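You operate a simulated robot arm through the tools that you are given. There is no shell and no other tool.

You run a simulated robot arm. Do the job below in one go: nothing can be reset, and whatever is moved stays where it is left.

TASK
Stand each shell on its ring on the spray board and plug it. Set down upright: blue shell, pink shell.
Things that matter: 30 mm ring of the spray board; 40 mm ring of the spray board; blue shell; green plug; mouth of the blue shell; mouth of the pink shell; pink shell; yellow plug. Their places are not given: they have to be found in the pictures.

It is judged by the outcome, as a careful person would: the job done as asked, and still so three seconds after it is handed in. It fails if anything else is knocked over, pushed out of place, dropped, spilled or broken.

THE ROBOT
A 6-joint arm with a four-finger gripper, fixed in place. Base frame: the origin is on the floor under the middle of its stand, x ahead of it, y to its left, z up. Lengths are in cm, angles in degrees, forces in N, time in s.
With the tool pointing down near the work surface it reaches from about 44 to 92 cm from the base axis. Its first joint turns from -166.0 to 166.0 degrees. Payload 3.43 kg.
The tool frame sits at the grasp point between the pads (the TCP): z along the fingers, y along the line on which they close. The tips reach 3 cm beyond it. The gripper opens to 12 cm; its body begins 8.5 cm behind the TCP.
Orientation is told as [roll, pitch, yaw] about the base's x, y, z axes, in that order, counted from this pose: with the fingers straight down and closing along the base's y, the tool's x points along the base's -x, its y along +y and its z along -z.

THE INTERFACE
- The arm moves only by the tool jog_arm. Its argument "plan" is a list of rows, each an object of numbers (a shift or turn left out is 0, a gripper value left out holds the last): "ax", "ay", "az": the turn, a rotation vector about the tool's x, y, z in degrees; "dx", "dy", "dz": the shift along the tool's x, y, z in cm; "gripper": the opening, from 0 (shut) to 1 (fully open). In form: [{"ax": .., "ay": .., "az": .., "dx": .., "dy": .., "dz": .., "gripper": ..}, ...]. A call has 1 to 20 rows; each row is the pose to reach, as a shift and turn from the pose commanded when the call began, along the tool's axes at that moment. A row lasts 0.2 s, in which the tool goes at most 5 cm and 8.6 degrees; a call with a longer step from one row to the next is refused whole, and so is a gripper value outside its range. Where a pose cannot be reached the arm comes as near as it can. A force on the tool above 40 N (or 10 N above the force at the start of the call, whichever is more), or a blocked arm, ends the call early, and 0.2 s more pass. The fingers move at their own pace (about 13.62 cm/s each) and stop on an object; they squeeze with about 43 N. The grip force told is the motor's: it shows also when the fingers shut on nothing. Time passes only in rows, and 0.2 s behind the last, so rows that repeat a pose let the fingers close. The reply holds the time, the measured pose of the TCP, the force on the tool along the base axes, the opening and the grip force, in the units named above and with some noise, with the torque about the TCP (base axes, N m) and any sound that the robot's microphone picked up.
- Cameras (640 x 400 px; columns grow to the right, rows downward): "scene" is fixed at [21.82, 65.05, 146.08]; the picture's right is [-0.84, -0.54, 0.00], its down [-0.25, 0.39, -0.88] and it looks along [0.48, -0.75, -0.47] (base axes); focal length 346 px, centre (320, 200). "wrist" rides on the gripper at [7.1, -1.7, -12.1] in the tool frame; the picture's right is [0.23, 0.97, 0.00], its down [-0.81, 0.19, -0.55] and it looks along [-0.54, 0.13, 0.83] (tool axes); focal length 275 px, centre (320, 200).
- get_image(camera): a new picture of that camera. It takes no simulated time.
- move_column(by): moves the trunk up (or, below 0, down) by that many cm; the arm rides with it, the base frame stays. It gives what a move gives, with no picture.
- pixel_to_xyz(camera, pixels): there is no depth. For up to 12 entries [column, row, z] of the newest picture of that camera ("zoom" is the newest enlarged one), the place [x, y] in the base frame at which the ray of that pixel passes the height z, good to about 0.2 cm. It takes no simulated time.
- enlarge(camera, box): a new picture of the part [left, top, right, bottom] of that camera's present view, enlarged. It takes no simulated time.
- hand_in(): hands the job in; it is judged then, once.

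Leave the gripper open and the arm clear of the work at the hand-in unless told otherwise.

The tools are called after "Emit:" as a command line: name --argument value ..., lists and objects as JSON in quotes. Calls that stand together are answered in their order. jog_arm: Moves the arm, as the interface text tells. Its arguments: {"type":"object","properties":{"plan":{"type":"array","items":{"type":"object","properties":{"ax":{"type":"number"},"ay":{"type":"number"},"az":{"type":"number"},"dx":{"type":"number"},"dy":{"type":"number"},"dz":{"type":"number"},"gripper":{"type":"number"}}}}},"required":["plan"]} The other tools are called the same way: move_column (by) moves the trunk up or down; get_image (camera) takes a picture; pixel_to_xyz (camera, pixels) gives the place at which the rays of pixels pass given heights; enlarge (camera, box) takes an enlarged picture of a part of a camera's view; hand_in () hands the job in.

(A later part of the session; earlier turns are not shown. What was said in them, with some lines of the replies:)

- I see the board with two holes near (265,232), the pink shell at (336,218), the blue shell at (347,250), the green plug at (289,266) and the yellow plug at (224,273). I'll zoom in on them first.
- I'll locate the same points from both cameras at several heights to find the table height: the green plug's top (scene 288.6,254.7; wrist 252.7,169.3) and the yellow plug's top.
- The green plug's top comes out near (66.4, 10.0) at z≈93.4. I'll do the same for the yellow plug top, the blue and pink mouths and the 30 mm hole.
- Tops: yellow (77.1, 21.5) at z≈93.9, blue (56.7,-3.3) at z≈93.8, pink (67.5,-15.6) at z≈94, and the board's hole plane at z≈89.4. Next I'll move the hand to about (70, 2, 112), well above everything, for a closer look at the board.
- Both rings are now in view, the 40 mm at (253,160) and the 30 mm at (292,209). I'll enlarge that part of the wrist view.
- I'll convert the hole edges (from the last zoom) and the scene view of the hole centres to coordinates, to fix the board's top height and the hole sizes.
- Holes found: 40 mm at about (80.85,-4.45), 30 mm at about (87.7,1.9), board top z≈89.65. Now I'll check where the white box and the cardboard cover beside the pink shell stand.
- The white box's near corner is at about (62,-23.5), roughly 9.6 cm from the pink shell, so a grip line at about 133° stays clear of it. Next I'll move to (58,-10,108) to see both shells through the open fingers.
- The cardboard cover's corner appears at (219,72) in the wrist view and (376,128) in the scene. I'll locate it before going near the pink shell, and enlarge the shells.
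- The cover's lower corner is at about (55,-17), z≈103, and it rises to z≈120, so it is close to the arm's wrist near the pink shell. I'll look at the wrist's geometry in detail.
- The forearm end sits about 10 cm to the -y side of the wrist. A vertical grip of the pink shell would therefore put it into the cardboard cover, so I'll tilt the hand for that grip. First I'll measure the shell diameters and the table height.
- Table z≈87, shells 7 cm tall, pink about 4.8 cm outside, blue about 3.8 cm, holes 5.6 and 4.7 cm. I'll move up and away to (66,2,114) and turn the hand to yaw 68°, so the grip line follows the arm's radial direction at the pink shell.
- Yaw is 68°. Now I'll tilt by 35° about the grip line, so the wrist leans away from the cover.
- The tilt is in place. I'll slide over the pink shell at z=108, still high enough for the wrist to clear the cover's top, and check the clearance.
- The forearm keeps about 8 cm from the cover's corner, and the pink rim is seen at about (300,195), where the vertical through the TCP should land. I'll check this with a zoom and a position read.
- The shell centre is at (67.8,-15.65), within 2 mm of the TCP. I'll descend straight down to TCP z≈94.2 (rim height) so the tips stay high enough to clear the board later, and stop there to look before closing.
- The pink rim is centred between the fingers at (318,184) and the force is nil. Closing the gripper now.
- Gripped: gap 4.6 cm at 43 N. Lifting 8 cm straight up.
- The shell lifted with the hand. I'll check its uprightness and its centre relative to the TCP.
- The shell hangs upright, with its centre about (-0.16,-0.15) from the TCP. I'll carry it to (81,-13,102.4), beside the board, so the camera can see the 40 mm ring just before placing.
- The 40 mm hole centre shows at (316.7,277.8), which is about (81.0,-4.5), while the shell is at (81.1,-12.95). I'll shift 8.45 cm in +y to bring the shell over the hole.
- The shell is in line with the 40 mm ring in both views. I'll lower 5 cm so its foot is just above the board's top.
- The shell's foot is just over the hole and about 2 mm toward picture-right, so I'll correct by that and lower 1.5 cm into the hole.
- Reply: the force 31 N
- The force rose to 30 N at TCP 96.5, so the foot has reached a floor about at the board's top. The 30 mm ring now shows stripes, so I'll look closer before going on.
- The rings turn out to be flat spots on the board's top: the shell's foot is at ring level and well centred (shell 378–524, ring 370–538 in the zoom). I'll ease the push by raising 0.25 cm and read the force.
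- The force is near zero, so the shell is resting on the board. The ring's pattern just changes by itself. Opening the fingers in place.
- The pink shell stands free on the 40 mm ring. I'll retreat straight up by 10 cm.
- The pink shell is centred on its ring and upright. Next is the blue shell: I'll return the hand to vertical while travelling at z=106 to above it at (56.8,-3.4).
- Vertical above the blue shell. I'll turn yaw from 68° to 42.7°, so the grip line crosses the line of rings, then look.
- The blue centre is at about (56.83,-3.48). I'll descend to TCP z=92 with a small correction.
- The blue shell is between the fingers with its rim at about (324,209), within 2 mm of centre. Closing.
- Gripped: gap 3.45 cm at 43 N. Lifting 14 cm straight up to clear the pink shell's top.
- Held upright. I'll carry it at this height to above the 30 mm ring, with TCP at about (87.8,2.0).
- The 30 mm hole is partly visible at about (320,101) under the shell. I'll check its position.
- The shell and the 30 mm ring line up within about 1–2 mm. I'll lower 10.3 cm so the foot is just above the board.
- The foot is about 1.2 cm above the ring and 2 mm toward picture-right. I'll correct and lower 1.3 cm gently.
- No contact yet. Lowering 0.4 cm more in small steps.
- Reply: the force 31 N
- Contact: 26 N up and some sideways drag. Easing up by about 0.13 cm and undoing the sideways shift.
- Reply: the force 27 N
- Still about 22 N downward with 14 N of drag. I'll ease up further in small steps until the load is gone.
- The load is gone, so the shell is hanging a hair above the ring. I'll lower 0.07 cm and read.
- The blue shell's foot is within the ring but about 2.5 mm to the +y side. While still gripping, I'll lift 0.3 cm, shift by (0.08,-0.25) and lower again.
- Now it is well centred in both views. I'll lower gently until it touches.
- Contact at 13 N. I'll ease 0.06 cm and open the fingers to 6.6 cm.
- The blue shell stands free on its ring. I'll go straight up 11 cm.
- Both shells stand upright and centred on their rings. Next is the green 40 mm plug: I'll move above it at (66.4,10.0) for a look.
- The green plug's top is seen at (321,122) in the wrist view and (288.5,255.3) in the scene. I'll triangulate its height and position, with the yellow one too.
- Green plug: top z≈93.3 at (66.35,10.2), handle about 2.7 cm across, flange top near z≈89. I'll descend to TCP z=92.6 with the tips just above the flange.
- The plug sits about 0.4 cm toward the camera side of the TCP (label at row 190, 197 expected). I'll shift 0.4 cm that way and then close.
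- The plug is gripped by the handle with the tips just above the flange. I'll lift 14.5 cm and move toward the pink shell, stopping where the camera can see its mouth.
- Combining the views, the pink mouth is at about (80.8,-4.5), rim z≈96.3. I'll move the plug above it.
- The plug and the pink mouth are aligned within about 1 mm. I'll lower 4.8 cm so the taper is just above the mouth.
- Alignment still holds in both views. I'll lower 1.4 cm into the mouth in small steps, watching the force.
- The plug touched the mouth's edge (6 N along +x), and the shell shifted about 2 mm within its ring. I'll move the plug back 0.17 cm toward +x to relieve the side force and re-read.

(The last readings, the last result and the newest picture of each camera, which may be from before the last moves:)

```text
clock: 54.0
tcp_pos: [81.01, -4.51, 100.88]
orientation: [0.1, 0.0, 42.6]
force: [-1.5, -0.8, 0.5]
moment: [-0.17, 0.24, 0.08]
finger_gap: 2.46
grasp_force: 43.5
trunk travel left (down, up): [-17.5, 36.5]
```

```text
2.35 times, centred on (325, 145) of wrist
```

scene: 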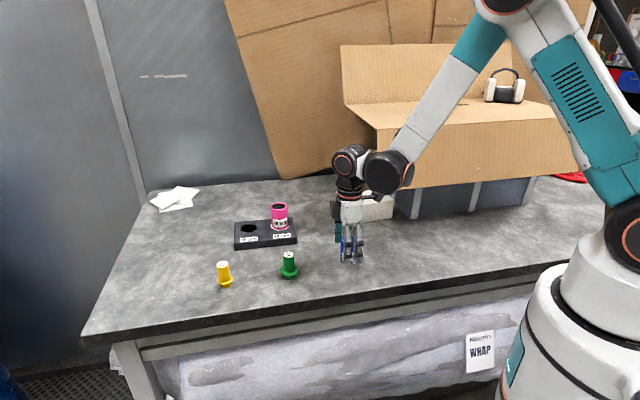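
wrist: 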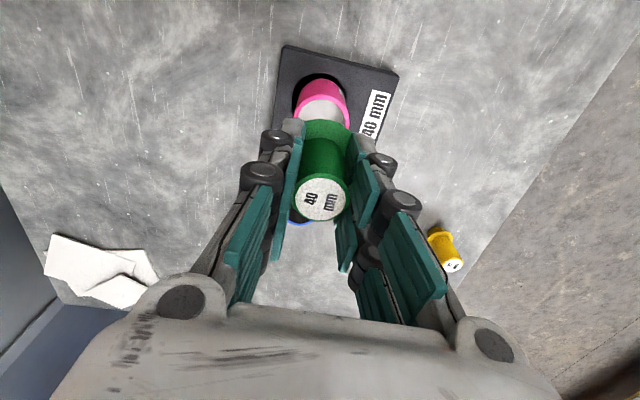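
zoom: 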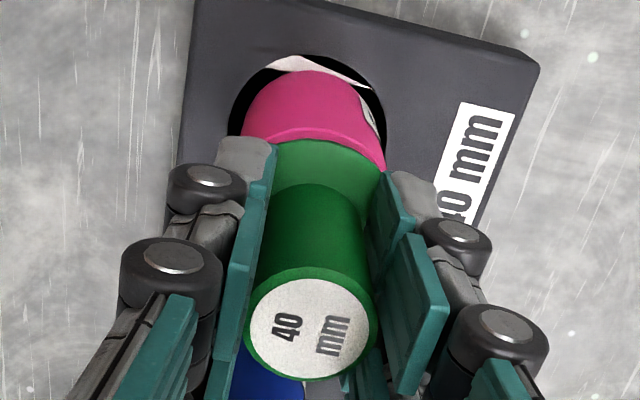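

The side force is gone and the shell is centred in its ring again. I'll continue down 0.4 cm in small steps.

Emit:
jog_arm --plan '[{"dz": 0.1}, {"dz": 0.2}, {"dz": 0.3}, {"dz": 0.4}, {"dz": 0.4}]'

Emit:
enlarge --camera "scene" --box '[255, 190, 305, 240]'

```text
clock: 55.2
tcp_pos: [81.06, -4.58, 100.64]
orientation: [0.0, 0.0, 42.8]
force: [0.9, -2.9, 6.3]
moment: [-0.25, -0.07, 0.03]
finger_gap: 2.47
grasp_force: 42.8
trunk travel left (down, up): [-17.5, 36.5]
```

```text
8.00 times, centred on (280, 215) of scene
```

zoom: 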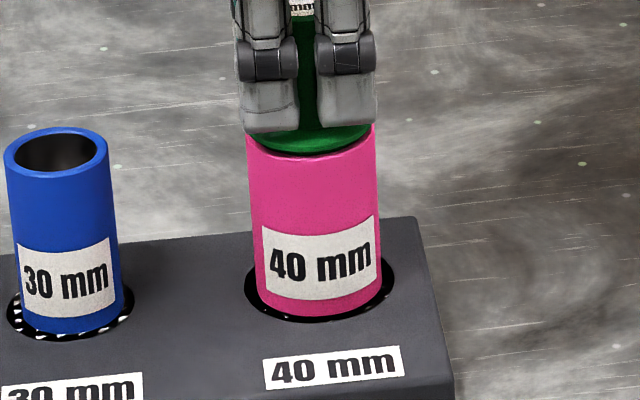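

Force is 6 N and the flange is nearly at the rim. Pressing down further in small steps to seat it.

Emit:
jog_arm --plan '[{"dz": 0.1}, {"dz": 0.2}, {"dz": 0.3}, {"dz": 0.3}]'

Emit:
enlarge --camera "scene" --box '[255, 190, 305, 240]'

Emit:
enlarge --camera "wrist" --box '[270, 60, 380, 230]'

```text
clock: 56.2
tcp_pos: [80.95, -4.58, 100.34]
orientation: [0.0, 0.0, 42.7]
force: [2.1, -4.7, 5.7]
moment: [-0.36, -0.07, 0.07]
finger_gap: 2.48
grasp_force: 43.2
trunk travel left (down, up): [-17.5, 36.5]
```

```text
8.00 times, centred on (280, 215) of scene
```

zoom: 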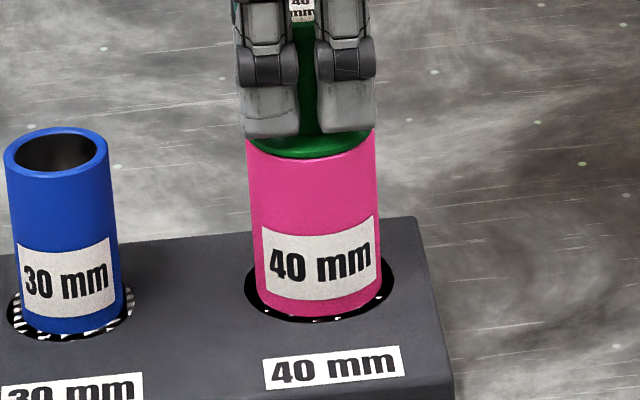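

```text
2.35 times, centred on (325, 145) of wrist
```

zoom: 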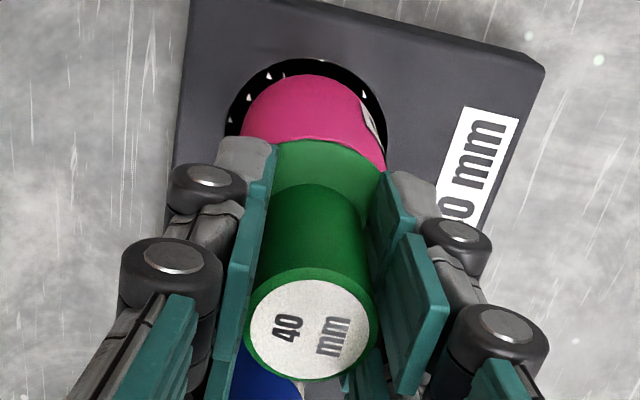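

Still sliding in with about 6 N. I'll continue 0.3 cm with a tiny -y correction.

Emit:
jog_arm --plan '[{"dx": 0.03, "dy": -0.04, "dz": 0.1}, {"dx": 0.03, "dy": -0.04, "dz": 0.2}, {"dx": 0.03, "dy": -0.04, "dz": 0.3}, {"dx": 0.03, "dy": -0.04, "dz": 0.3}]'

Emit:
enlarge --camera "scene" --box '[255, 190, 305, 240]'

```text
clock: 57.2
tcp_pos: [80.96, -4.42, 100.2]
orientation: [-0.1, -0.1, 42.7]
force: [8.3, -6.1, 35.9]
moment: [-0.23, -0.39, -0.02]
finger_gap: 2.45
grasp_force: 42.8
trunk travel left (down, up): [-17.5, 36.5]
```

```text
8.00 times, centred on (280, 215) of scene
```

zoom: 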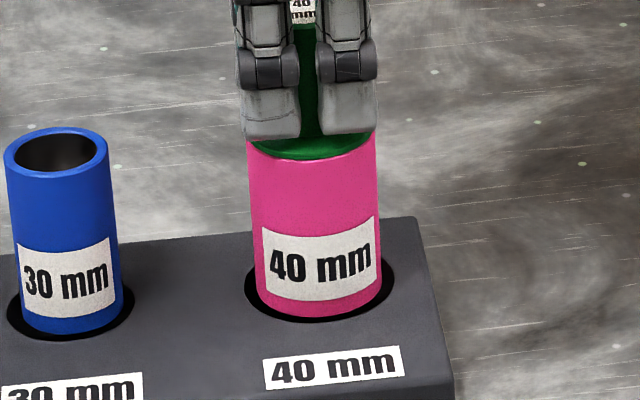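

The force jumped to 36 N at TCP 100.2, so the flange is seated on the rim. I'll ease the load and read.

Emit:
jog_arm --plan '[{"dz": -0.1}, {"dz": -0.2}, {"dz": -0.25}, {"dz": -0.25}]'

```text
clock: 58.2
tcp_pos: [80.89, -4.49, 100.2]
orientation: [0.0, -0.1, 42.8]
force: [5.2, -1.0, 17.8]
moment: [0.01, -0.28, 0.04]
finger_gap: 2.5
grasp_force: 42.9
trunk travel left (down, up): [-17.5, 36.5]
```

Emit:
jog_arm --plan '[{"dz": -0.08}, {"dz": -0.13}, {"dz": -0.13}]'

```text
clock: 59.0
tcp_pos: [81.05, -4.36, 100.31]
orientation: [-0.1, -0.1, 42.8]
force: [0.1, 0.3, -1.2]
moment: [0.02, -0.01, -0.01]
finger_gap: 2.46
grasp_force: 42.7
trunk travel left (down, up): [-17.5, 36.5]
```

The load is off. Opening the fingers gently.

Emit:
jog_arm --plan '[{"gripper": 0.3}, {"gripper": 0.45}, {"gripper": 0.55}, {"gripper": 0.55}]'

Emit:
enlarge --camera "scene" --box '[240, 165, 320, 240]'

Emit:
get_image --camera "wrist"

```text
clock: 60.0
tcp_pos: [81.05, -4.44, 100.35]
orientation: [0.1, 0.0, 42.7]
force: [-0.5, -0.7, 0.1]
moment: [0.01, 0.0, 0.01]
finger_gap: 6.58
grasp_force: 0.0
trunk travel left (down, up): [-17.5, 36.5]
```

```text
5.33 times, centred on (280, 202) of scene
```

zoom: 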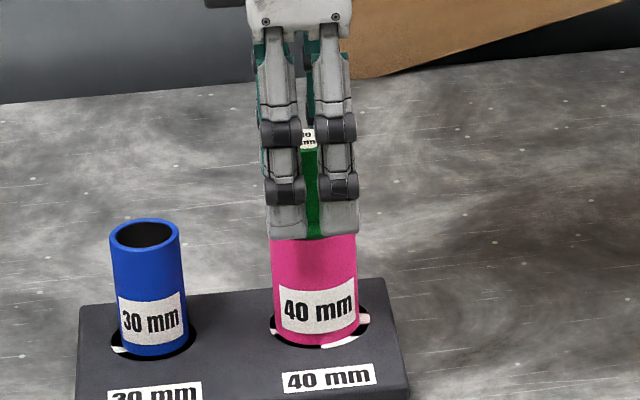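

```text
taken
```

wrist: 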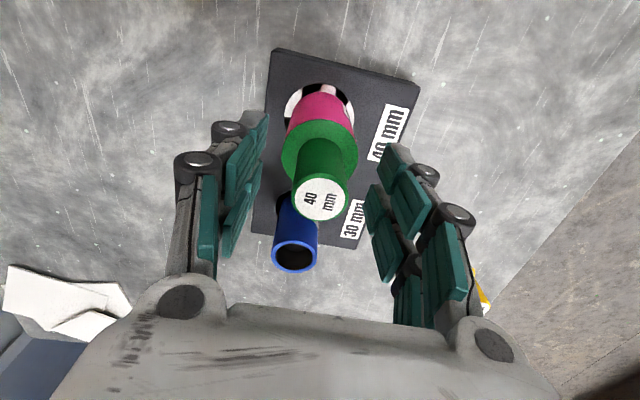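

The plug stays in place. Retreating straight up 10 cm.

Emit:
jog_arm --plan '[{"dz": -0.8}, {"dz": -2}, {"dz": -4}, {"dz": -6.5}, {"dz": -9}, {"dz": -10}, {"dz": -10}]'

Emit:
enlarge --camera "scene" --box '[230, 165, 320, 255]'

Emit:
get_image --camera "wrist"

```text
clock: 61.6
tcp_pos: [81.25, -4.7, 110.52]
orientation: [0.0, 0.0, 42.7]
force: [-0.6, 0.4, 0.5]
moment: [-0.01, -0.01, -0.03]
finger_gap: 6.6
grasp_force: 0.1
trunk travel left (down, up): [-17.5, 36.5]
```

```text
4.44 times, centred on (275, 210) of scene
```

zoom: 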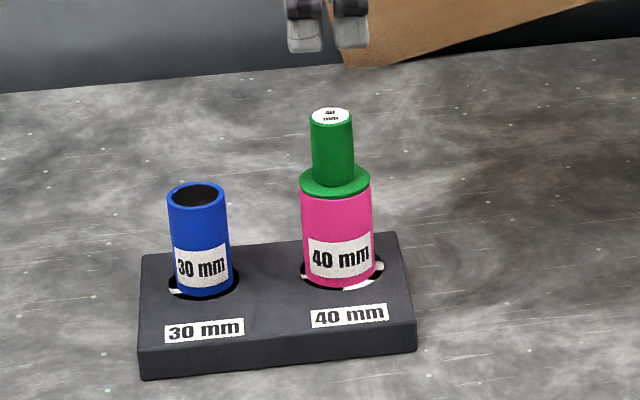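

```text
taken
```

wrist: 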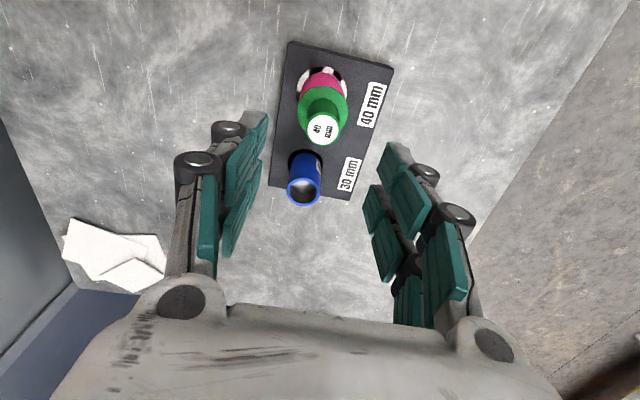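

The pink shell is plugged and upright. From here the blue mouth is visible at about (303,190), so I'll measure it before going for the yellow plug.

Emit:
enlarge --camera "wrist" --box '[265, 140, 345, 220]'

Emit:
pixel_to_xyz --camera "wrist" --pixels '[[303.5, 191, 96.3], [303.5, 191, 96.3], [303.5, 191, 96.3], [287, 191, 96.3], [320, 191, 96.3]]'

Emit:
pixel_to_xyz --camera "scene" --pixels '[[247.1, 209.9, 96.3], [247.1, 209.9, 96.3]]'

```text
5.00 times, centred on (305, 180) of wrist
```

zoom: 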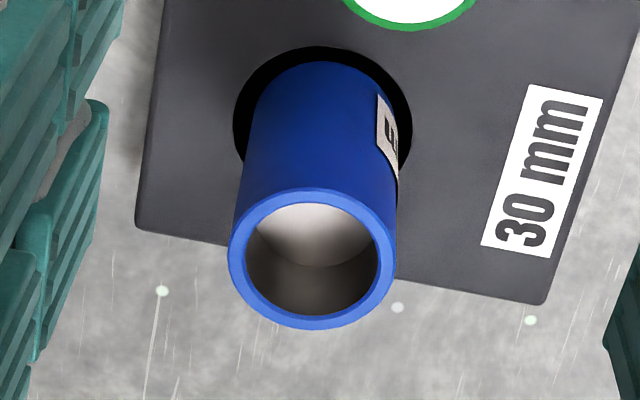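

```text
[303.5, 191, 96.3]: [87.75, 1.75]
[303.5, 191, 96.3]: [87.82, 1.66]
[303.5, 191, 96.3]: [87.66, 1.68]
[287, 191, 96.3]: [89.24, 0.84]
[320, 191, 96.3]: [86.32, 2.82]
```

```text
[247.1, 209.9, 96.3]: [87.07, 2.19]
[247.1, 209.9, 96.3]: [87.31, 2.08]
```

The blue mouth is at about (87.7,1.78). Now moving above the yellow plug at (77.4,21.9).

Emit:
jog_arm --plan '[{"dx": -2.17, "dy": 3.15, "dz": 0}, {"dx": -4.33, "dy": 6.3, "dz": 0.5}, {"dx": -6.5, "dy": 9.45, "dz": 1.3}, {"dx": -8.67, "dy": 12.6, "dz": 2.1}, {"dx": -10.83, "dy": 15.75, "dz": 2.9}, {"dx": -13.0, "dy": 18.9, "dz": 3.7}, {"dx": -15.17, "dy": 22.05, "dz": 4.5}, {"dx": -15.17, "dy": 22.05, "dz": 4.5}]'

Emit:
get_image --camera "wrist"

Emit:
enlarge --camera "wrist" --box '[260, 60, 380, 160]'

```text
clock: 63.4
tcp_pos: [77.15, 22.3, 105.66]
orientation: [0.1, 0.0, 42.6]
force: [0.0, 1.1, 0.0]
moment: [0.0, 0.01, 0.01]
finger_gap: 6.58
grasp_force: 0.0
trunk travel left (down, up): [-17.5, 36.5]
```

```text
taken
```

wrist: 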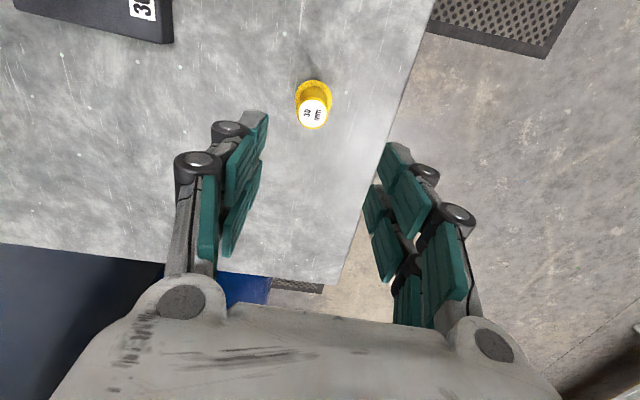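

```text
4.00 times, centred on (320, 110) of wrist
```

zoom: 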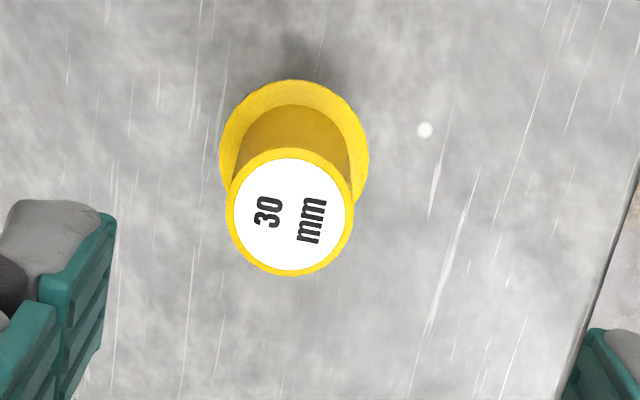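

Emit:
pixel_to_xyz --camera "wrist" --pixels '[[312.4, 113, 93], [312.4, 113, 93.5], [312.4, 113, 94], [296.5, 113, 93.7], [328.3, 113, 93.7]]'

Emit:
pixel_to_xyz --camera "scene" --pixels '[[222.5, 264.6, 93], [222.5, 264.6, 93.5], [222.5, 264.6, 94], [225.1, 286.0, 87]]'

```text
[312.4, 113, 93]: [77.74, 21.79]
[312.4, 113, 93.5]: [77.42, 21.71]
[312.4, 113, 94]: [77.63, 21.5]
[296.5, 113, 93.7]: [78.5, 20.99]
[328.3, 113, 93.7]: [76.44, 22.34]
```

```text
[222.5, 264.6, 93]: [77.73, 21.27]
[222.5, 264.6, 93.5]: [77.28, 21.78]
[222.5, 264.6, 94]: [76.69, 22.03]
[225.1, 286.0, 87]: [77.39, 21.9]
```

Yellow plug: top z≈93.4 at (77.5,21.6). I'll descend to TCP z=92.6 with a correction of about (0.35,-0.75) in tool x,y.

Emit:
jog_arm --plan '[{"dx": 0.2, "dy": -0.4, "dz": 2}, {"dx": 0.35, "dy": -0.75, "dz": 4.5}, {"dx": 0.35, "dy": -0.75, "dz": 7}, {"dx": 0.35, "dy": -0.75, "dz": 9.5}, {"dx": 0.35, "dy": -0.75, "dz": 11.5}, {"dx": 0.35, "dy": -0.75, "dz": 12.6}, {"dx": 0.35, "dy": -0.75, "dz": 13.1}, {"dx": 0.35, "dy": -0.75, "dz": 13.1}]'

Emit:
get_image --camera "wrist"

Emit:
enlarge --camera "scene" --box '[190, 235, 270, 300]'

```text
clock: 65.2
tcp_pos: [77.52, 21.26, 92.6]
orientation: [0.0, 0.1, 42.7]
force: [0.8, 0.6, 0.9]
moment: [0.0, -0.02, 0.03]
finger_gap: 6.58
grasp_force: 0.0
trunk travel left (down, up): [-17.5, 36.5]
```

```text
taken
```

wrist: 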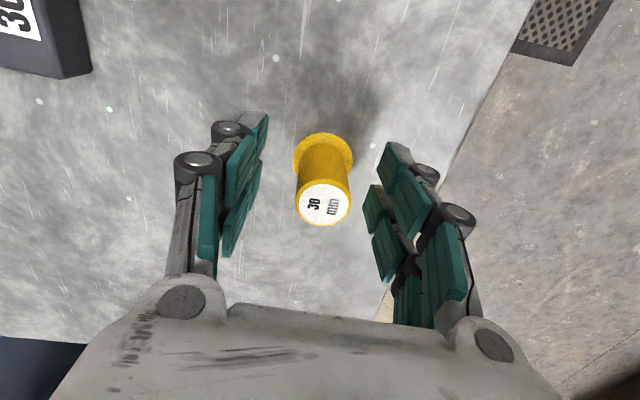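

```text
6.15 times, centred on (230, 268) of scene
```

zoom: 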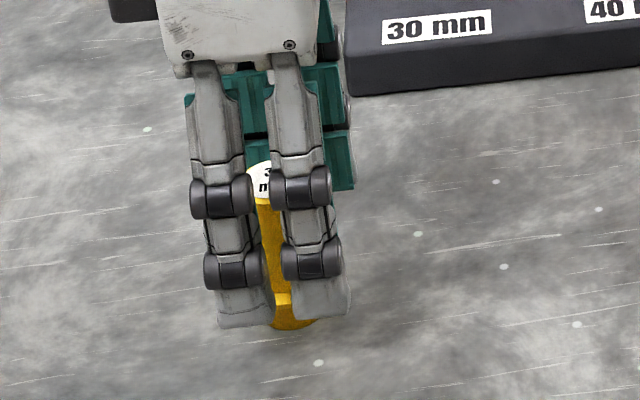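

The label is at (323,204) against (320,197.5) expected, so I'll shift by (-0.38,+0.2) in tool x,y and close.

Emit:
jog_arm --plan '[{"dx": -0.2, "dy": 0.1}, {"dx": -0.38, "dy": 0.2}, {"dx": -0.38, "dy": 0.2, "gripper": 0.4}, {"dx": -0.38, "dy": 0.2, "gripper": 0.1}, {"dx": -0.38, "dy": 0.2, "gripper": 0.1}, {"dx": -0.38, "dy": 0.2, "gripper": 0.1}]'

Emit:
get_image --camera "wrist"

Emit:
enlarge --camera "scene" --box '[190, 235, 270, 300]'

```text
clock: 66.6
tcp_pos: [77.63, 21.67, 92.81]
orientation: [0.1, 0.0, 42.7]
force: [0.1, -0.7, 0.1]
moment: [0.04, -0.01, 0.0]
finger_gap: 2.46
grasp_force: 42.8
trunk travel left (down, up): [-17.5, 36.5]
```

```text
taken
```

wrist: 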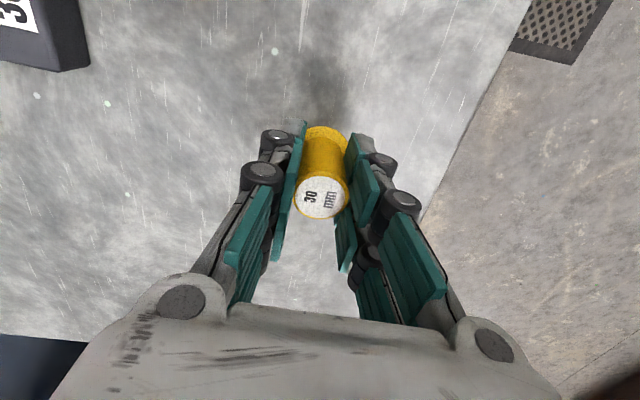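

```text
6.15 times, centred on (230, 268) of scene
```

zoom: 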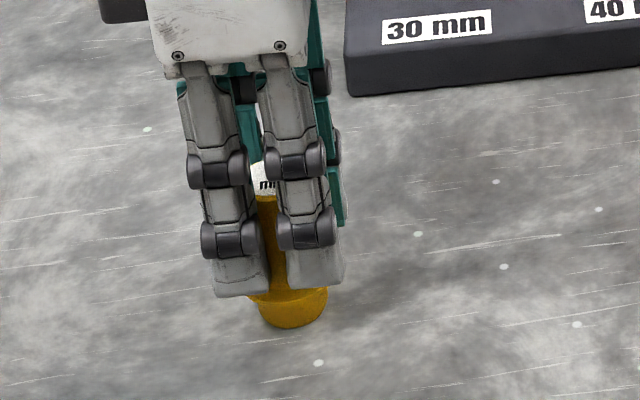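

The yellow plug is gripped by the handle. I'll lift 16 cm and carry it toward the blue shell, stopping to view its mouth.

Emit:
jog_arm --plan '[{"dz": -1}, {"dz": -3}, {"dz": -6}, {"dz": -9}, {"dz": -12}, {"dz": -14.5}, {"dz": -16}, {"dx": 2.0, "dy": -2.5, "dz": -16}, {"dx": 4.05, "dy": -5.0, "dz": -16}, {"dx": 6.07, "dy": -7.46, "dz": -16}, {"dx": 6.07, "dy": -7.46, "dz": -16}]'

Emit:
get_image --camera "wrist"

Emit:
enlarge --camera "scene" --box '[210, 165, 310, 255]'

```text
clock: 69.0
tcp_pos: [78.2, 12.02, 108.88]
orientation: [0.0, 0.0, 42.7]
force: [0.2, -1.0, -0.4]
moment: [0.01, 0.03, -0.02]
finger_gap: 2.45
grasp_force: 43.1
trunk travel left (down, up): [-17.5, 36.5]
```

```text
taken
```

wrist: 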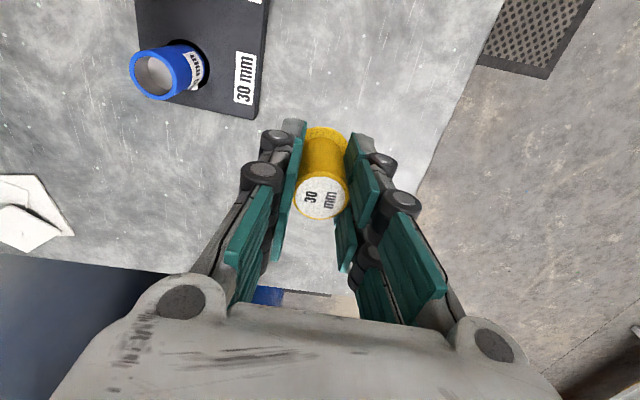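

```text
4.44 times, centred on (260, 210) of scene
```

zoom: 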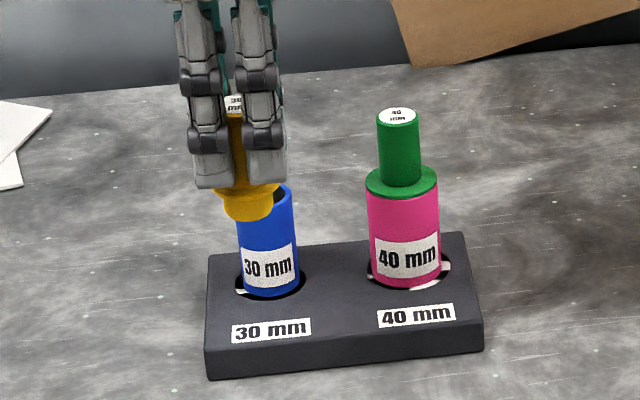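

Emit:
enlarge --camera "wrist" --box '[110, 25, 230, 115]'

Emit:
enlarge --camera "wrist" --box '[270, 105, 380, 230]'

Emit:
pixel_to_xyz --camera "wrist" --pixels '[[154.5, 75, 96.3], [154.5, 75, 96.3], [154.5, 75, 96.3], [321, 197.5, 109.6], [321, 197.5, 109.6], [321, 197.5, 109.6]]'

```text
4.44 times, centred on (170, 70) of wrist
```

zoom: 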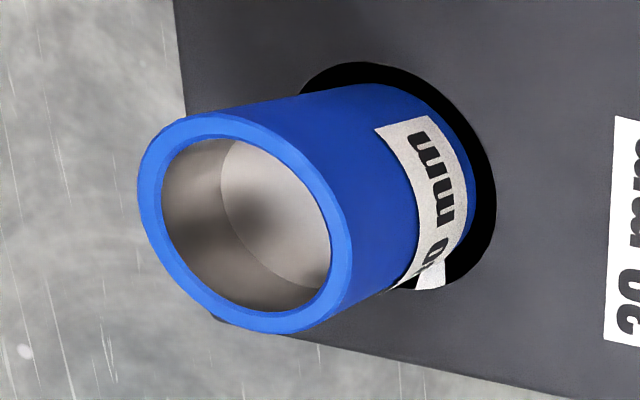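

```text
3.20 times, centred on (325, 168) of wrist
```

zoom: 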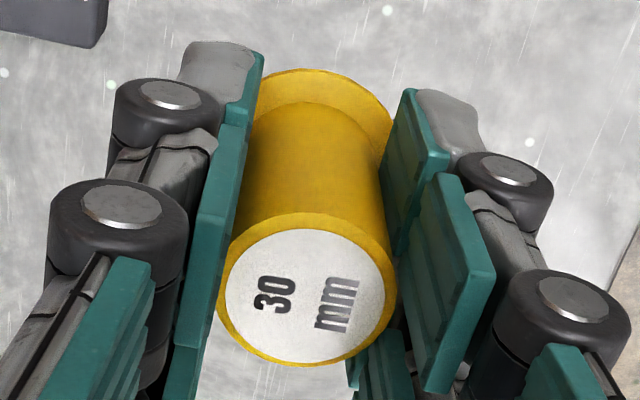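

```text
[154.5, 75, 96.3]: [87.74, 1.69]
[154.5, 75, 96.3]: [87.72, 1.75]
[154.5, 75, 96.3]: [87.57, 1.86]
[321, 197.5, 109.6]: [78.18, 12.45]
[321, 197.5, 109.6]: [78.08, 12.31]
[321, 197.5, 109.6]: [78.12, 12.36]
```

The blue mouth is at about (87.77,1.73). I'll move the plug over it, keeping the same height.

Emit:
jog_arm --plan '[{"dx": 0, "dy": -3.5}, {"dx": -0.02, "dy": -7.0}, {"dx": -0.03, "dy": -10.5}, {"dx": -0.03, "dy": -14.17}, {"dx": -0.03, "dy": -14.17}]'

Emit:
enlarge --camera "wrist" --box '[270, 60, 380, 230]'

Emit:
enlarge --camera "scene" --box '[210, 165, 290, 240]'

```text
clock: 70.2
tcp_pos: [87.89, 1.43, 108.58]
orientation: [0.0, 0.0, 42.8]
force: [0.3, 0.4, -0.7]
moment: [0.03, -0.04, 0.0]
finger_gap: 2.44
grasp_force: 42.6
trunk travel left (down, up): [-17.5, 36.5]
```

```text
2.35 times, centred on (325, 145) of wrist
```

zoom: 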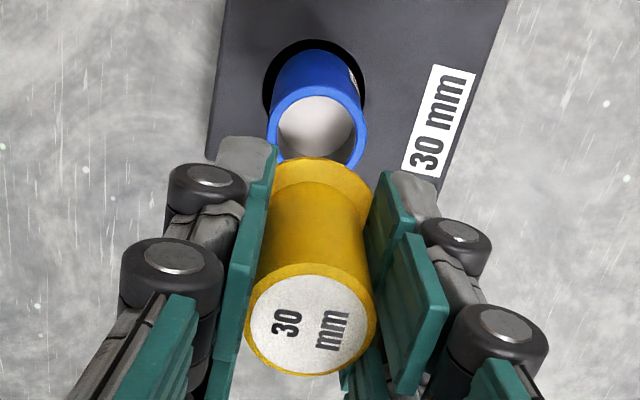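

```text
5.33 times, centred on (250, 202) of scene
```

zoom: 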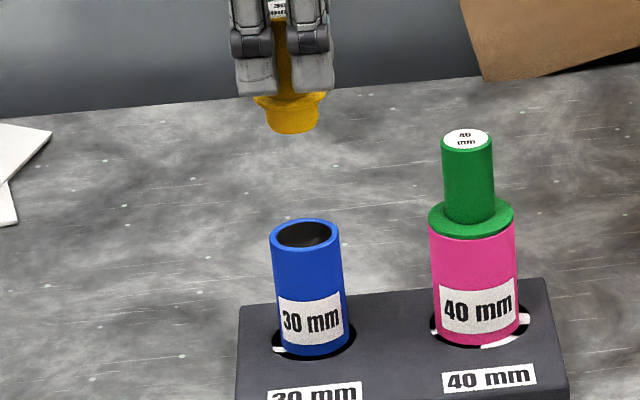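

The wrist view shows the mouth about 0.26 cm toward +tool-y from the plug, and the scene view agrees. I'll correct and lower 6.1 cm to just above the mouth.

Emit:
jog_arm --plan '[{"dx": -0.03, "dy": 0.27, "dz": 0.5}, {"dx": -0.03, "dy": 0.27, "dz": 2}, {"dx": -0.03, "dy": 0.27, "dz": 4}, {"dx": -0.03, "dy": 0.27, "dz": 5.4}, {"dx": -0.03, "dy": 0.27, "dz": 6.1}, {"dx": -0.03, "dy": 0.27, "dz": 6.1}]'

Emit:
enlarge --camera "wrist" --box '[270, 60, 380, 230]'

Emit:
enlarge --camera "scene" --box '[225, 185, 275, 235]'

```text
clock: 71.6
tcp_pos: [87.8, 1.68, 102.59]
orientation: [0.0, 0.0, 42.6]
force: [0.1, 0.4, -0.4]
moment: [0.03, 0.04, 0.02]
finger_gap: 2.44
grasp_force: 43.0
trunk travel left (down, up): [-17.5, 36.5]
```

```text
2.35 times, centred on (325, 145) of wrist
```

zoom: 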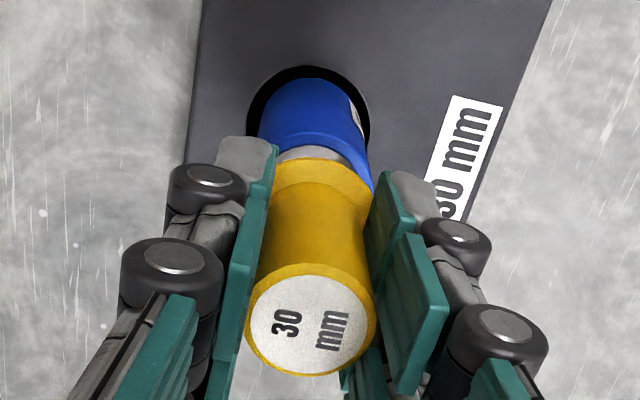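

```text
8.00 times, centred on (250, 210) of scene
```

zoom: 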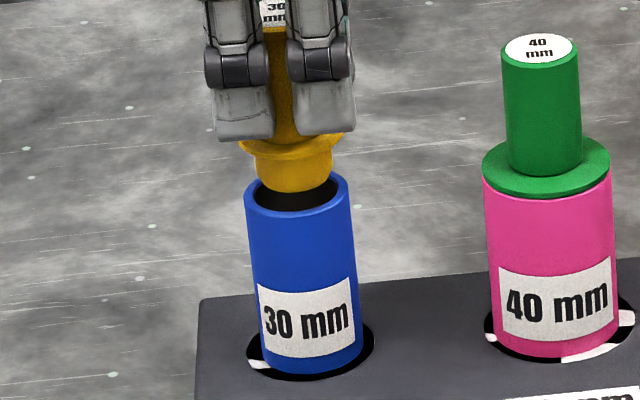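

Aligned within 1–2 mm. I'll add +0.12 cm in tool y and lower 1.2 cm into the mouth, watching the force.

Emit:
jog_arm --plan '[{"dy": 0.12, "dz": 0.0}, {"dy": 0.12, "dz": 0.3}, {"dy": 0.12, "dz": 0.6}, {"dy": 0.12, "dz": 0.9}, {"dy": 0.12, "dz": 1.2}, {"dy": 0.12, "dz": 1.2}]'

Emit:
enlarge --camera "scene" --box '[225, 185, 275, 235]'

Emit:
enlarge --camera "wrist" --box '[270, 60, 380, 230]'

```text
clock: 73.0
tcp_pos: [87.64, 1.87, 101.48]
orientation: [0.0, 0.0, 42.8]
force: [0.4, -0.7, -0.9]
moment: [-0.01, -0.02, 0.02]
finger_gap: 2.44
grasp_force: 43.2
trunk travel left (down, up): [-17.5, 36.5]
```

```text
8.00 times, centred on (250, 210) of scene
```

zoom: 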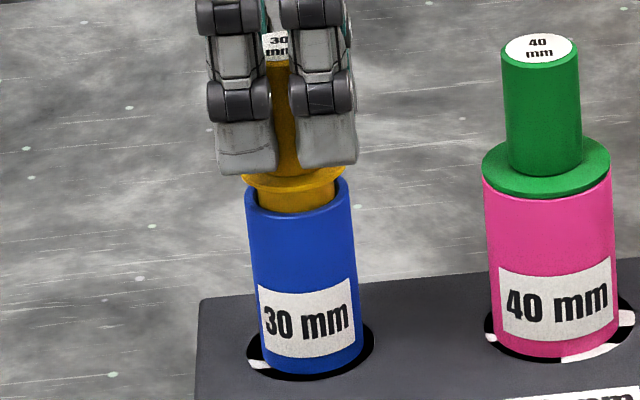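

```text
2.35 times, centred on (325, 145) of wrist
```

zoom: 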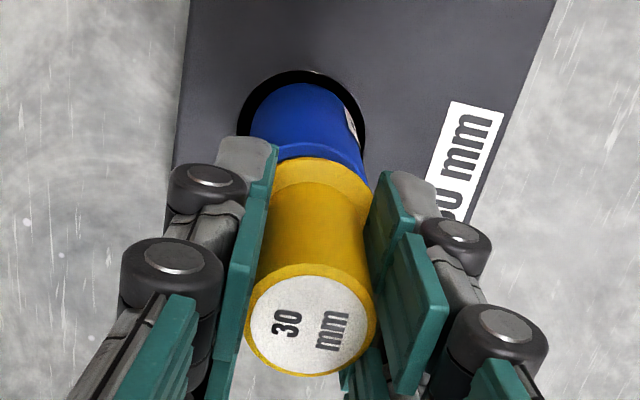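

The taper is in the mouth with no contact force. Lowering 0.7 cm more in small steps.

Emit:
jog_arm --plan '[{"dz": 0.15}, {"dz": 0.3}, {"dz": 0.45}, {"dz": 0.6}, {"dz": 0.7}, {"dz": 0.7}]'

Emit:
enlarge --camera "scene" --box '[225, 185, 275, 235]'

```text
clock: 74.4
tcp_pos: [87.7, 1.93, 100.75]
orientation: [0.0, 0.0, 42.7]
force: [-4.3, 1.9, 6.5]
moment: [0.09, 0.52, -0.03]
finger_gap: 2.44
grasp_force: 42.5
trunk travel left (down, up): [-17.5, 36.5]
```

```text
8.00 times, centred on (250, 210) of scene
```

zoom: 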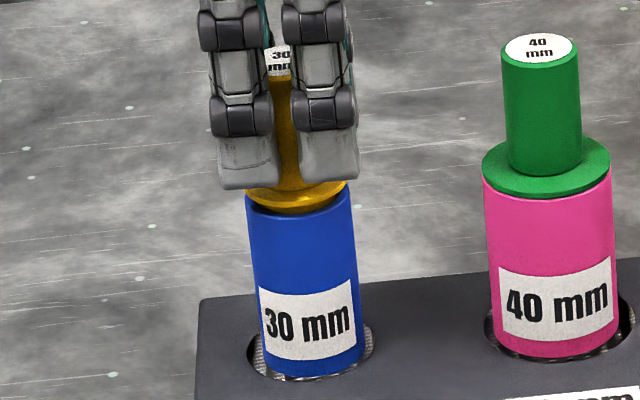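

Light contact (−4.3 N x, +1.9 N y). I'll shift about 1 mm in that direction to relieve it and continue down.

Emit:
jog_arm --plan '[{"dx": 0.05, "dy": 0.1}, {"dx": 0.05, "dy": 0.1, "dz": 0.1}, {"dx": 0.05, "dy": 0.1, "dz": 0.2}, {"dx": 0.05, "dy": 0.1, "dz": 0.2}]'

Emit:
enlarge --camera "scene" --box '[225, 185, 275, 235]'

```text
clock: 75.4
tcp_pos: [87.64, 1.81, 100.55]
orientation: [-0.1, -0.1, 42.7]
force: [2.2, -2.9, 6.0]
moment: [-0.23, -0.19, 0.02]
finger_gap: 2.46
grasp_force: 42.8
trunk travel left (down, up): [-17.5, 36.5]
```

```text
8.00 times, centred on (250, 210) of scene
```

zoom: 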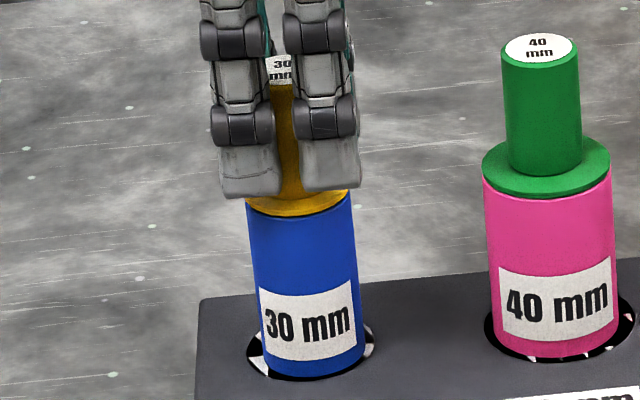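

Sliding in with about 6 N. I'll take back half the shift and press 0.3 cm more to seat the flange.

Emit:
jog_arm --plan '[{"dy": -0.05, "dz": 0.1}, {"dy": -0.05, "dz": 0.2}, {"dy": -0.05, "dz": 0.3}, {"dy": -0.05, "dz": 0.3}]'

Emit:
enlarge --camera "scene" --box '[225, 185, 275, 235]'

```text
clock: 76.4
tcp_pos: [87.54, 1.85, 100.34]
orientation: [-0.1, -0.1, 42.8]
force: [13.0, 1.2, 37.5]
moment: [0.1, -0.94, 0.02]
finger_gap: 2.45
grasp_force: 42.6
trunk travel left (down, up): [-17.5, 36.5]
```

```text
8.00 times, centred on (250, 210) of scene
```

zoom: 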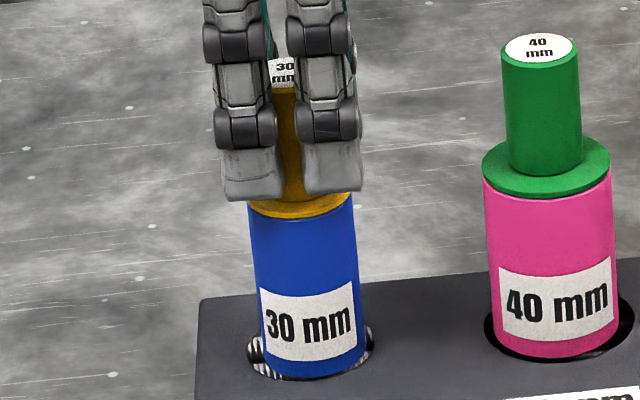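

Seated: 37.5 N at TCP 100.3. Easing the load.

Emit:
jog_arm --plan '[{"dz": -0.1}, {"dz": -0.2}, {"dz": -0.28}, {"dz": -0.28}]'

```text
clock: 77.4
tcp_pos: [87.53, 1.97, 100.59]
orientation: [0.1, 0.1, 42.7]
force: [-2.4, -2.4, 2.6]
moment: [-0.16, 0.38, 0.03]
finger_gap: 2.45
grasp_force: 42.9
trunk travel left (down, up): [-17.5, 36.5]
```

Emit:
enlarge --camera "scene" --box '[225, 185, 275, 235]'

Emit:
enlarge --camera "wrist" --box '[270, 60, 380, 230]'

```text
8.00 times, centred on (250, 210) of scene
```

zoom: 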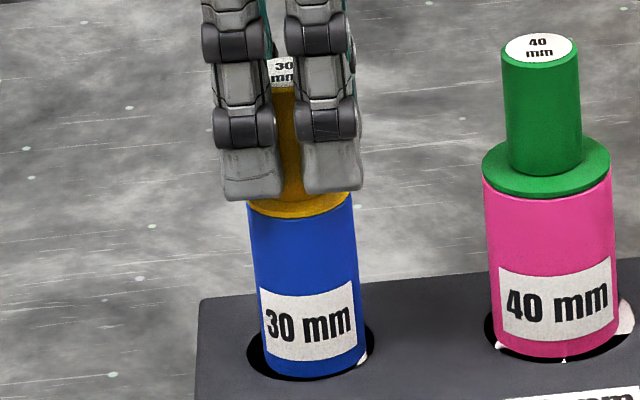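

```text
2.35 times, centred on (325, 145) of wrist
```

zoom: 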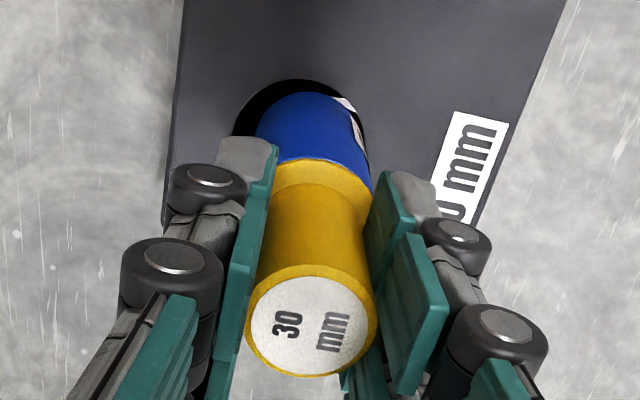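

The plug's flange rests on the blue rim. I want to check the foot's position in the ring more closely before releasing.

Emit:
enlarge --camera "scene" --box '[235, 215, 295, 245]'

Emit:
enlarge --camera "wrist" --box '[275, 85, 365, 145]'

```text
10.67 times, centred on (265, 230) of scene
```

zoom: 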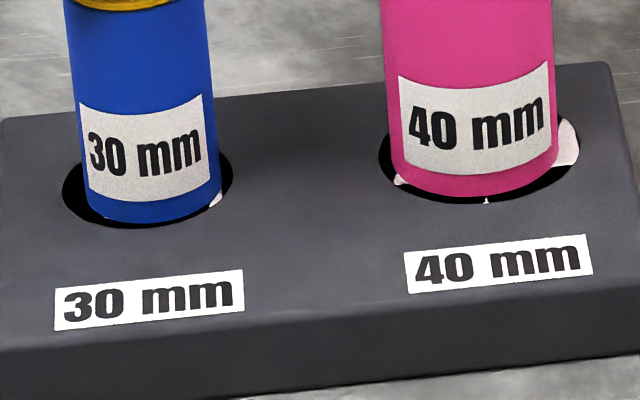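

```text
6.67 times, centred on (320, 115) of wrist
```

zoom: 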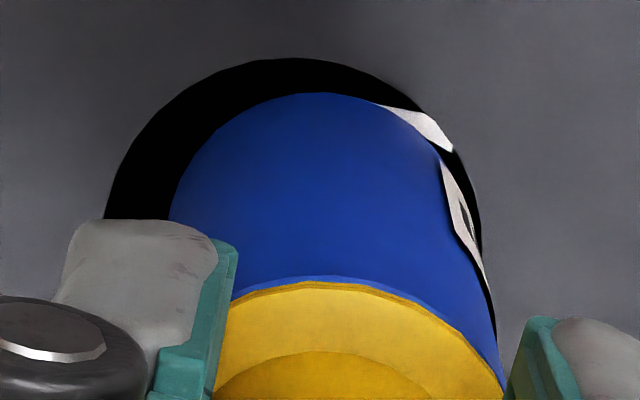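

The foot sits about 2.5–3 mm off-centre toward (-x,+y) but inside the ring. Holding the plug with light down-pressure, I'll slide it back by about (0.28,-0.13).

Emit:
jog_arm --plan '[{"dz": 0.06}, {"dx": -0.04, "dy": -0.1, "dz": 0.06}, {"dx": -0.08, "dy": -0.2, "dz": 0.06}, {"dx": -0.12, "dy": -0.29, "dz": 0.06}, {"dx": -0.12, "dy": -0.29, "dz": 0.06}]'

Emit:
enlarge --camera "scene" --box '[235, 215, 295, 245]'

Emit:
enlarge --camera "wrist" --box '[275, 85, 365, 145]'

Emit:
enlarge --camera "scene" --box '[225, 185, 275, 235]'

```text
clock: 78.6
tcp_pos: [87.85, 1.86, 100.33]
orientation: [0.0, 0.0, 42.8]
force: [-3.2, 2.5, 3.0]
moment: [0.19, 0.29, -0.03]
finger_gap: 2.46
grasp_force: 42.9
trunk travel left (down, up): [-17.5, 36.5]
```

```text
10.67 times, centred on (265, 230) of scene
```

zoom: 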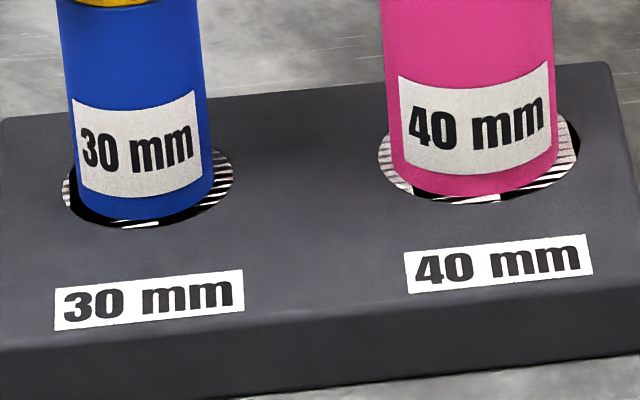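

```text
6.67 times, centred on (320, 115) of wrist
```

zoom: 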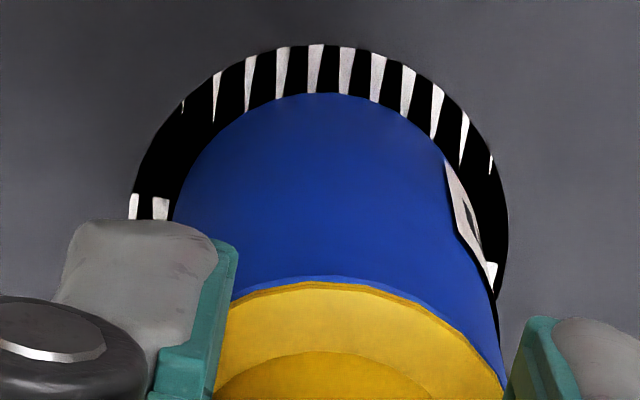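

```text
8.00 times, centred on (250, 210) of scene
```

zoom: 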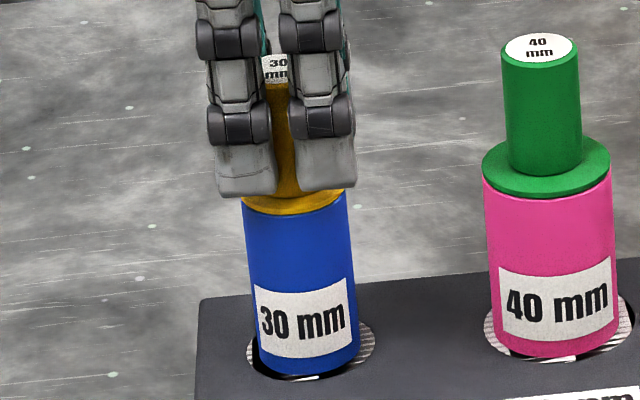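

The blue shell is now centred in its ring in both views. I'll release the small side load and open the fingers.

Emit:
jog_arm --plan '[{"dy": 0.05, "dz": -0.03}, {"dy": 0.05, "dz": -0.03}, {"dy": 0.05, "dz": -0.03, "gripper": 0.3}, {"dy": 0.05, "dz": -0.03, "gripper": 0.4}, {"dy": 0.05, "dz": -0.03, "gripper": 0.5}, {"dy": 0.05, "dz": -0.03, "gripper": 0.5}]'

Emit:
enlarge --camera "scene" --box '[225, 165, 315, 245]'

Emit:
get_image --camera "wrist"

```text
clock: 80.0
tcp_pos: [87.85, 1.82, 100.34]
orientation: [-0.1, 0.0, 42.7]
force: [0.4, 0.1, -0.1]
moment: [-0.03, 0.01, 0.02]
finger_gap: 6.01
grasp_force: 0.0
trunk travel left (down, up): [-17.5, 36.5]
```

```text
5.00 times, centred on (270, 205) of scene
```

zoom: 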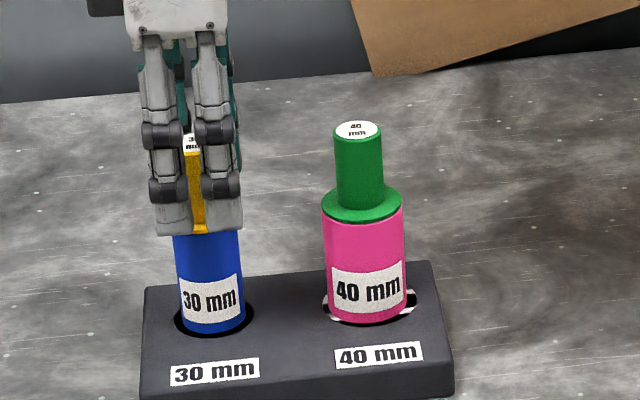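

```text
taken
```

wrist: 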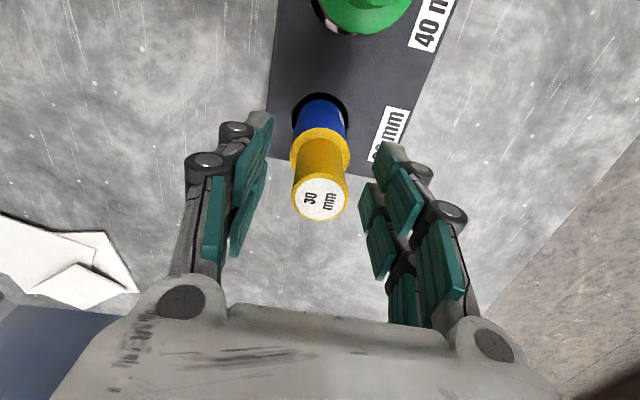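

Fingers are open and the plug stays. Retreating straight up 14 cm.

Emit:
jog_arm --plan '[{"dz": -0.8}, {"dz": -2}, {"dz": -4}, {"dz": -6.5}, {"dz": -9}, {"dz": -11.5}, {"dz": -14}, {"dz": -14}]'

Emit:
enlarge --camera "scene" --box '[225, 165, 315, 255]'

Emit:
get_image --camera "scene"

Emit:
get_image --camera "wrist"

```text
clock: 81.8
tcp_pos: [87.8, 1.9, 114.7]
orientation: [0.0, 0.0, 42.7]
force: [-0.7, -0.3, -0.7]
moment: [0.0, 0.0, 0.0]
finger_gap: 5.98
grasp_force: 0.1
trunk travel left (down, up): [-17.5, 36.5]
```

```text
4.44 times, centred on (270, 210) of scene
```

zoom: 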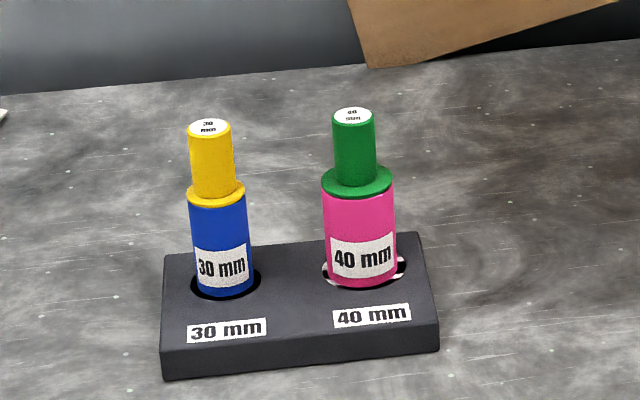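

```text
taken
```

scene: 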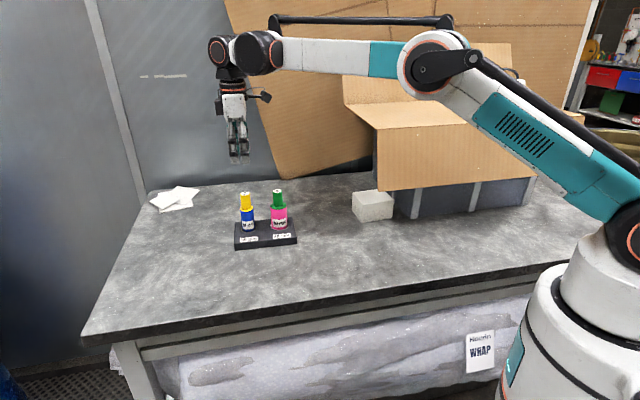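

```text
taken
```

wrist: 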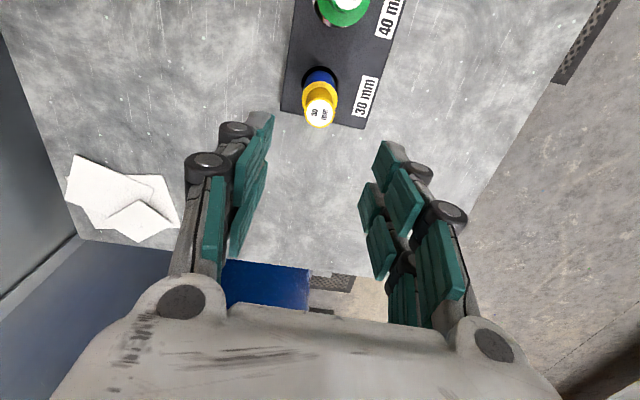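

Both shells are upright, centred and plugged, and nothing else has moved. I'll move the arm clear of the work, up and toward +y, with the gripper fully open.

Emit:
jog_arm --plan '[{"dx": 0.74, "dy": 3.4, "dz": -1.0}, {"dx": 1.49, "dy": 6.8, "dz": -2}, {"dx": 2.23, "dy": 10.2, "dz": -2.5}, {"dx": 2.98, "dy": 13.6, "dz": -3}, {"dx": 3.72, "dy": 17.0, "dz": -3.5}, {"dx": 4.47, "dy": 20.4, "dz": -3.5}, {"dx": 5.21, "dy": 23.85, "dz": -3.5, "gripper": 1}, {"dx": 5.21, "dy": 23.85, "dz": -3.5, "gripper": 1}, {"dx": 5.21, "dy": 23.85, "dz": -3.5, "gripper": 1}]'

Emit:
get_image --camera "scene"

Emit:
enlarge --camera "scene" --box '[225, 180, 305, 255]'

Emit:
get_image --camera "wrist"

```text
clock: 83.8
tcp_pos: [67.95, 15.73, 117.81]
orientation: [0.0, 0.0, 42.8]
force: [0.0, -0.2, 0.4]
moment: [0.03, 0.02, -0.02]
finger_gap: 12.0
grasp_force: 0.0
trunk travel left (down, up): [-17.5, 36.5]
```

```text
taken
```

scene: 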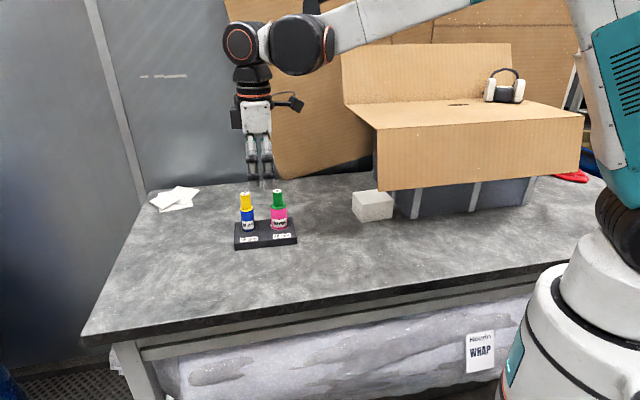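

```text
5.33 times, centred on (265, 218) of scene
```

zoom: 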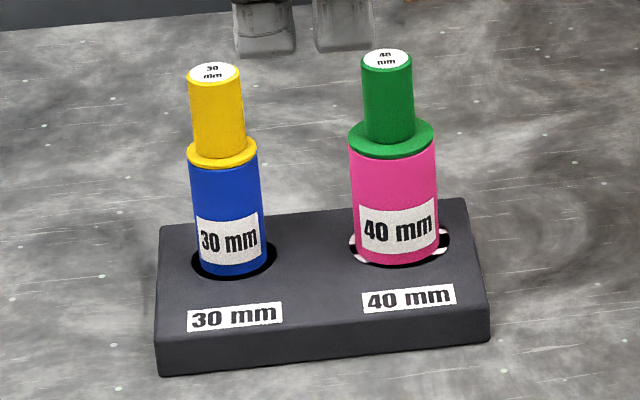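

```text
taken
```

wrist: 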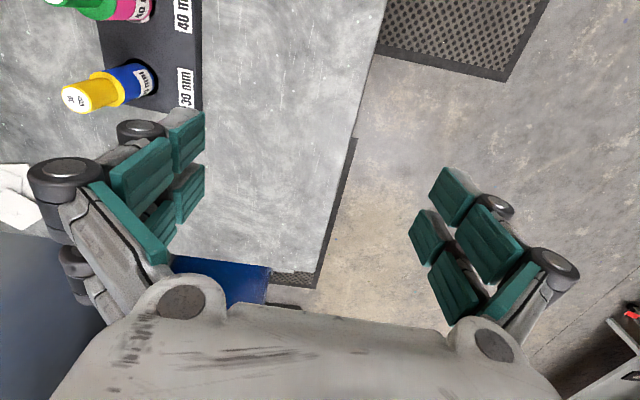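

The blue shell stands on the 30 mm ring with the yellow plug, and the pink shell on the 40 mm ring with the green plug. Both are upright with the flanges on the rims. The gripper is open and the arm is clear, so I'm handing in.

Emit:
hand_in

```text
The job is handed in.
```

The job is done and handed in; no verdict came back with the hand-in. In the last pictures both shells stand upright on their rings and are plugged.

- **Blue shell:** it stands on the 30 mm ring with the yellow 30 mm plug in its mouth, the flange resting on the rim.
- **Pink shell:** it stands on the 40 mm ring with the green 40 mm plug in its mouth, the flange resting on the rim.

Each shell shifted by 2–3 mm on its ring while its plug went in. I brought both back to within about 1 mm of centre.

Nothing else was knocked or moved. The white box and the cardboard cover were not touched. The arm finished clear of the board with the gripper fully open.
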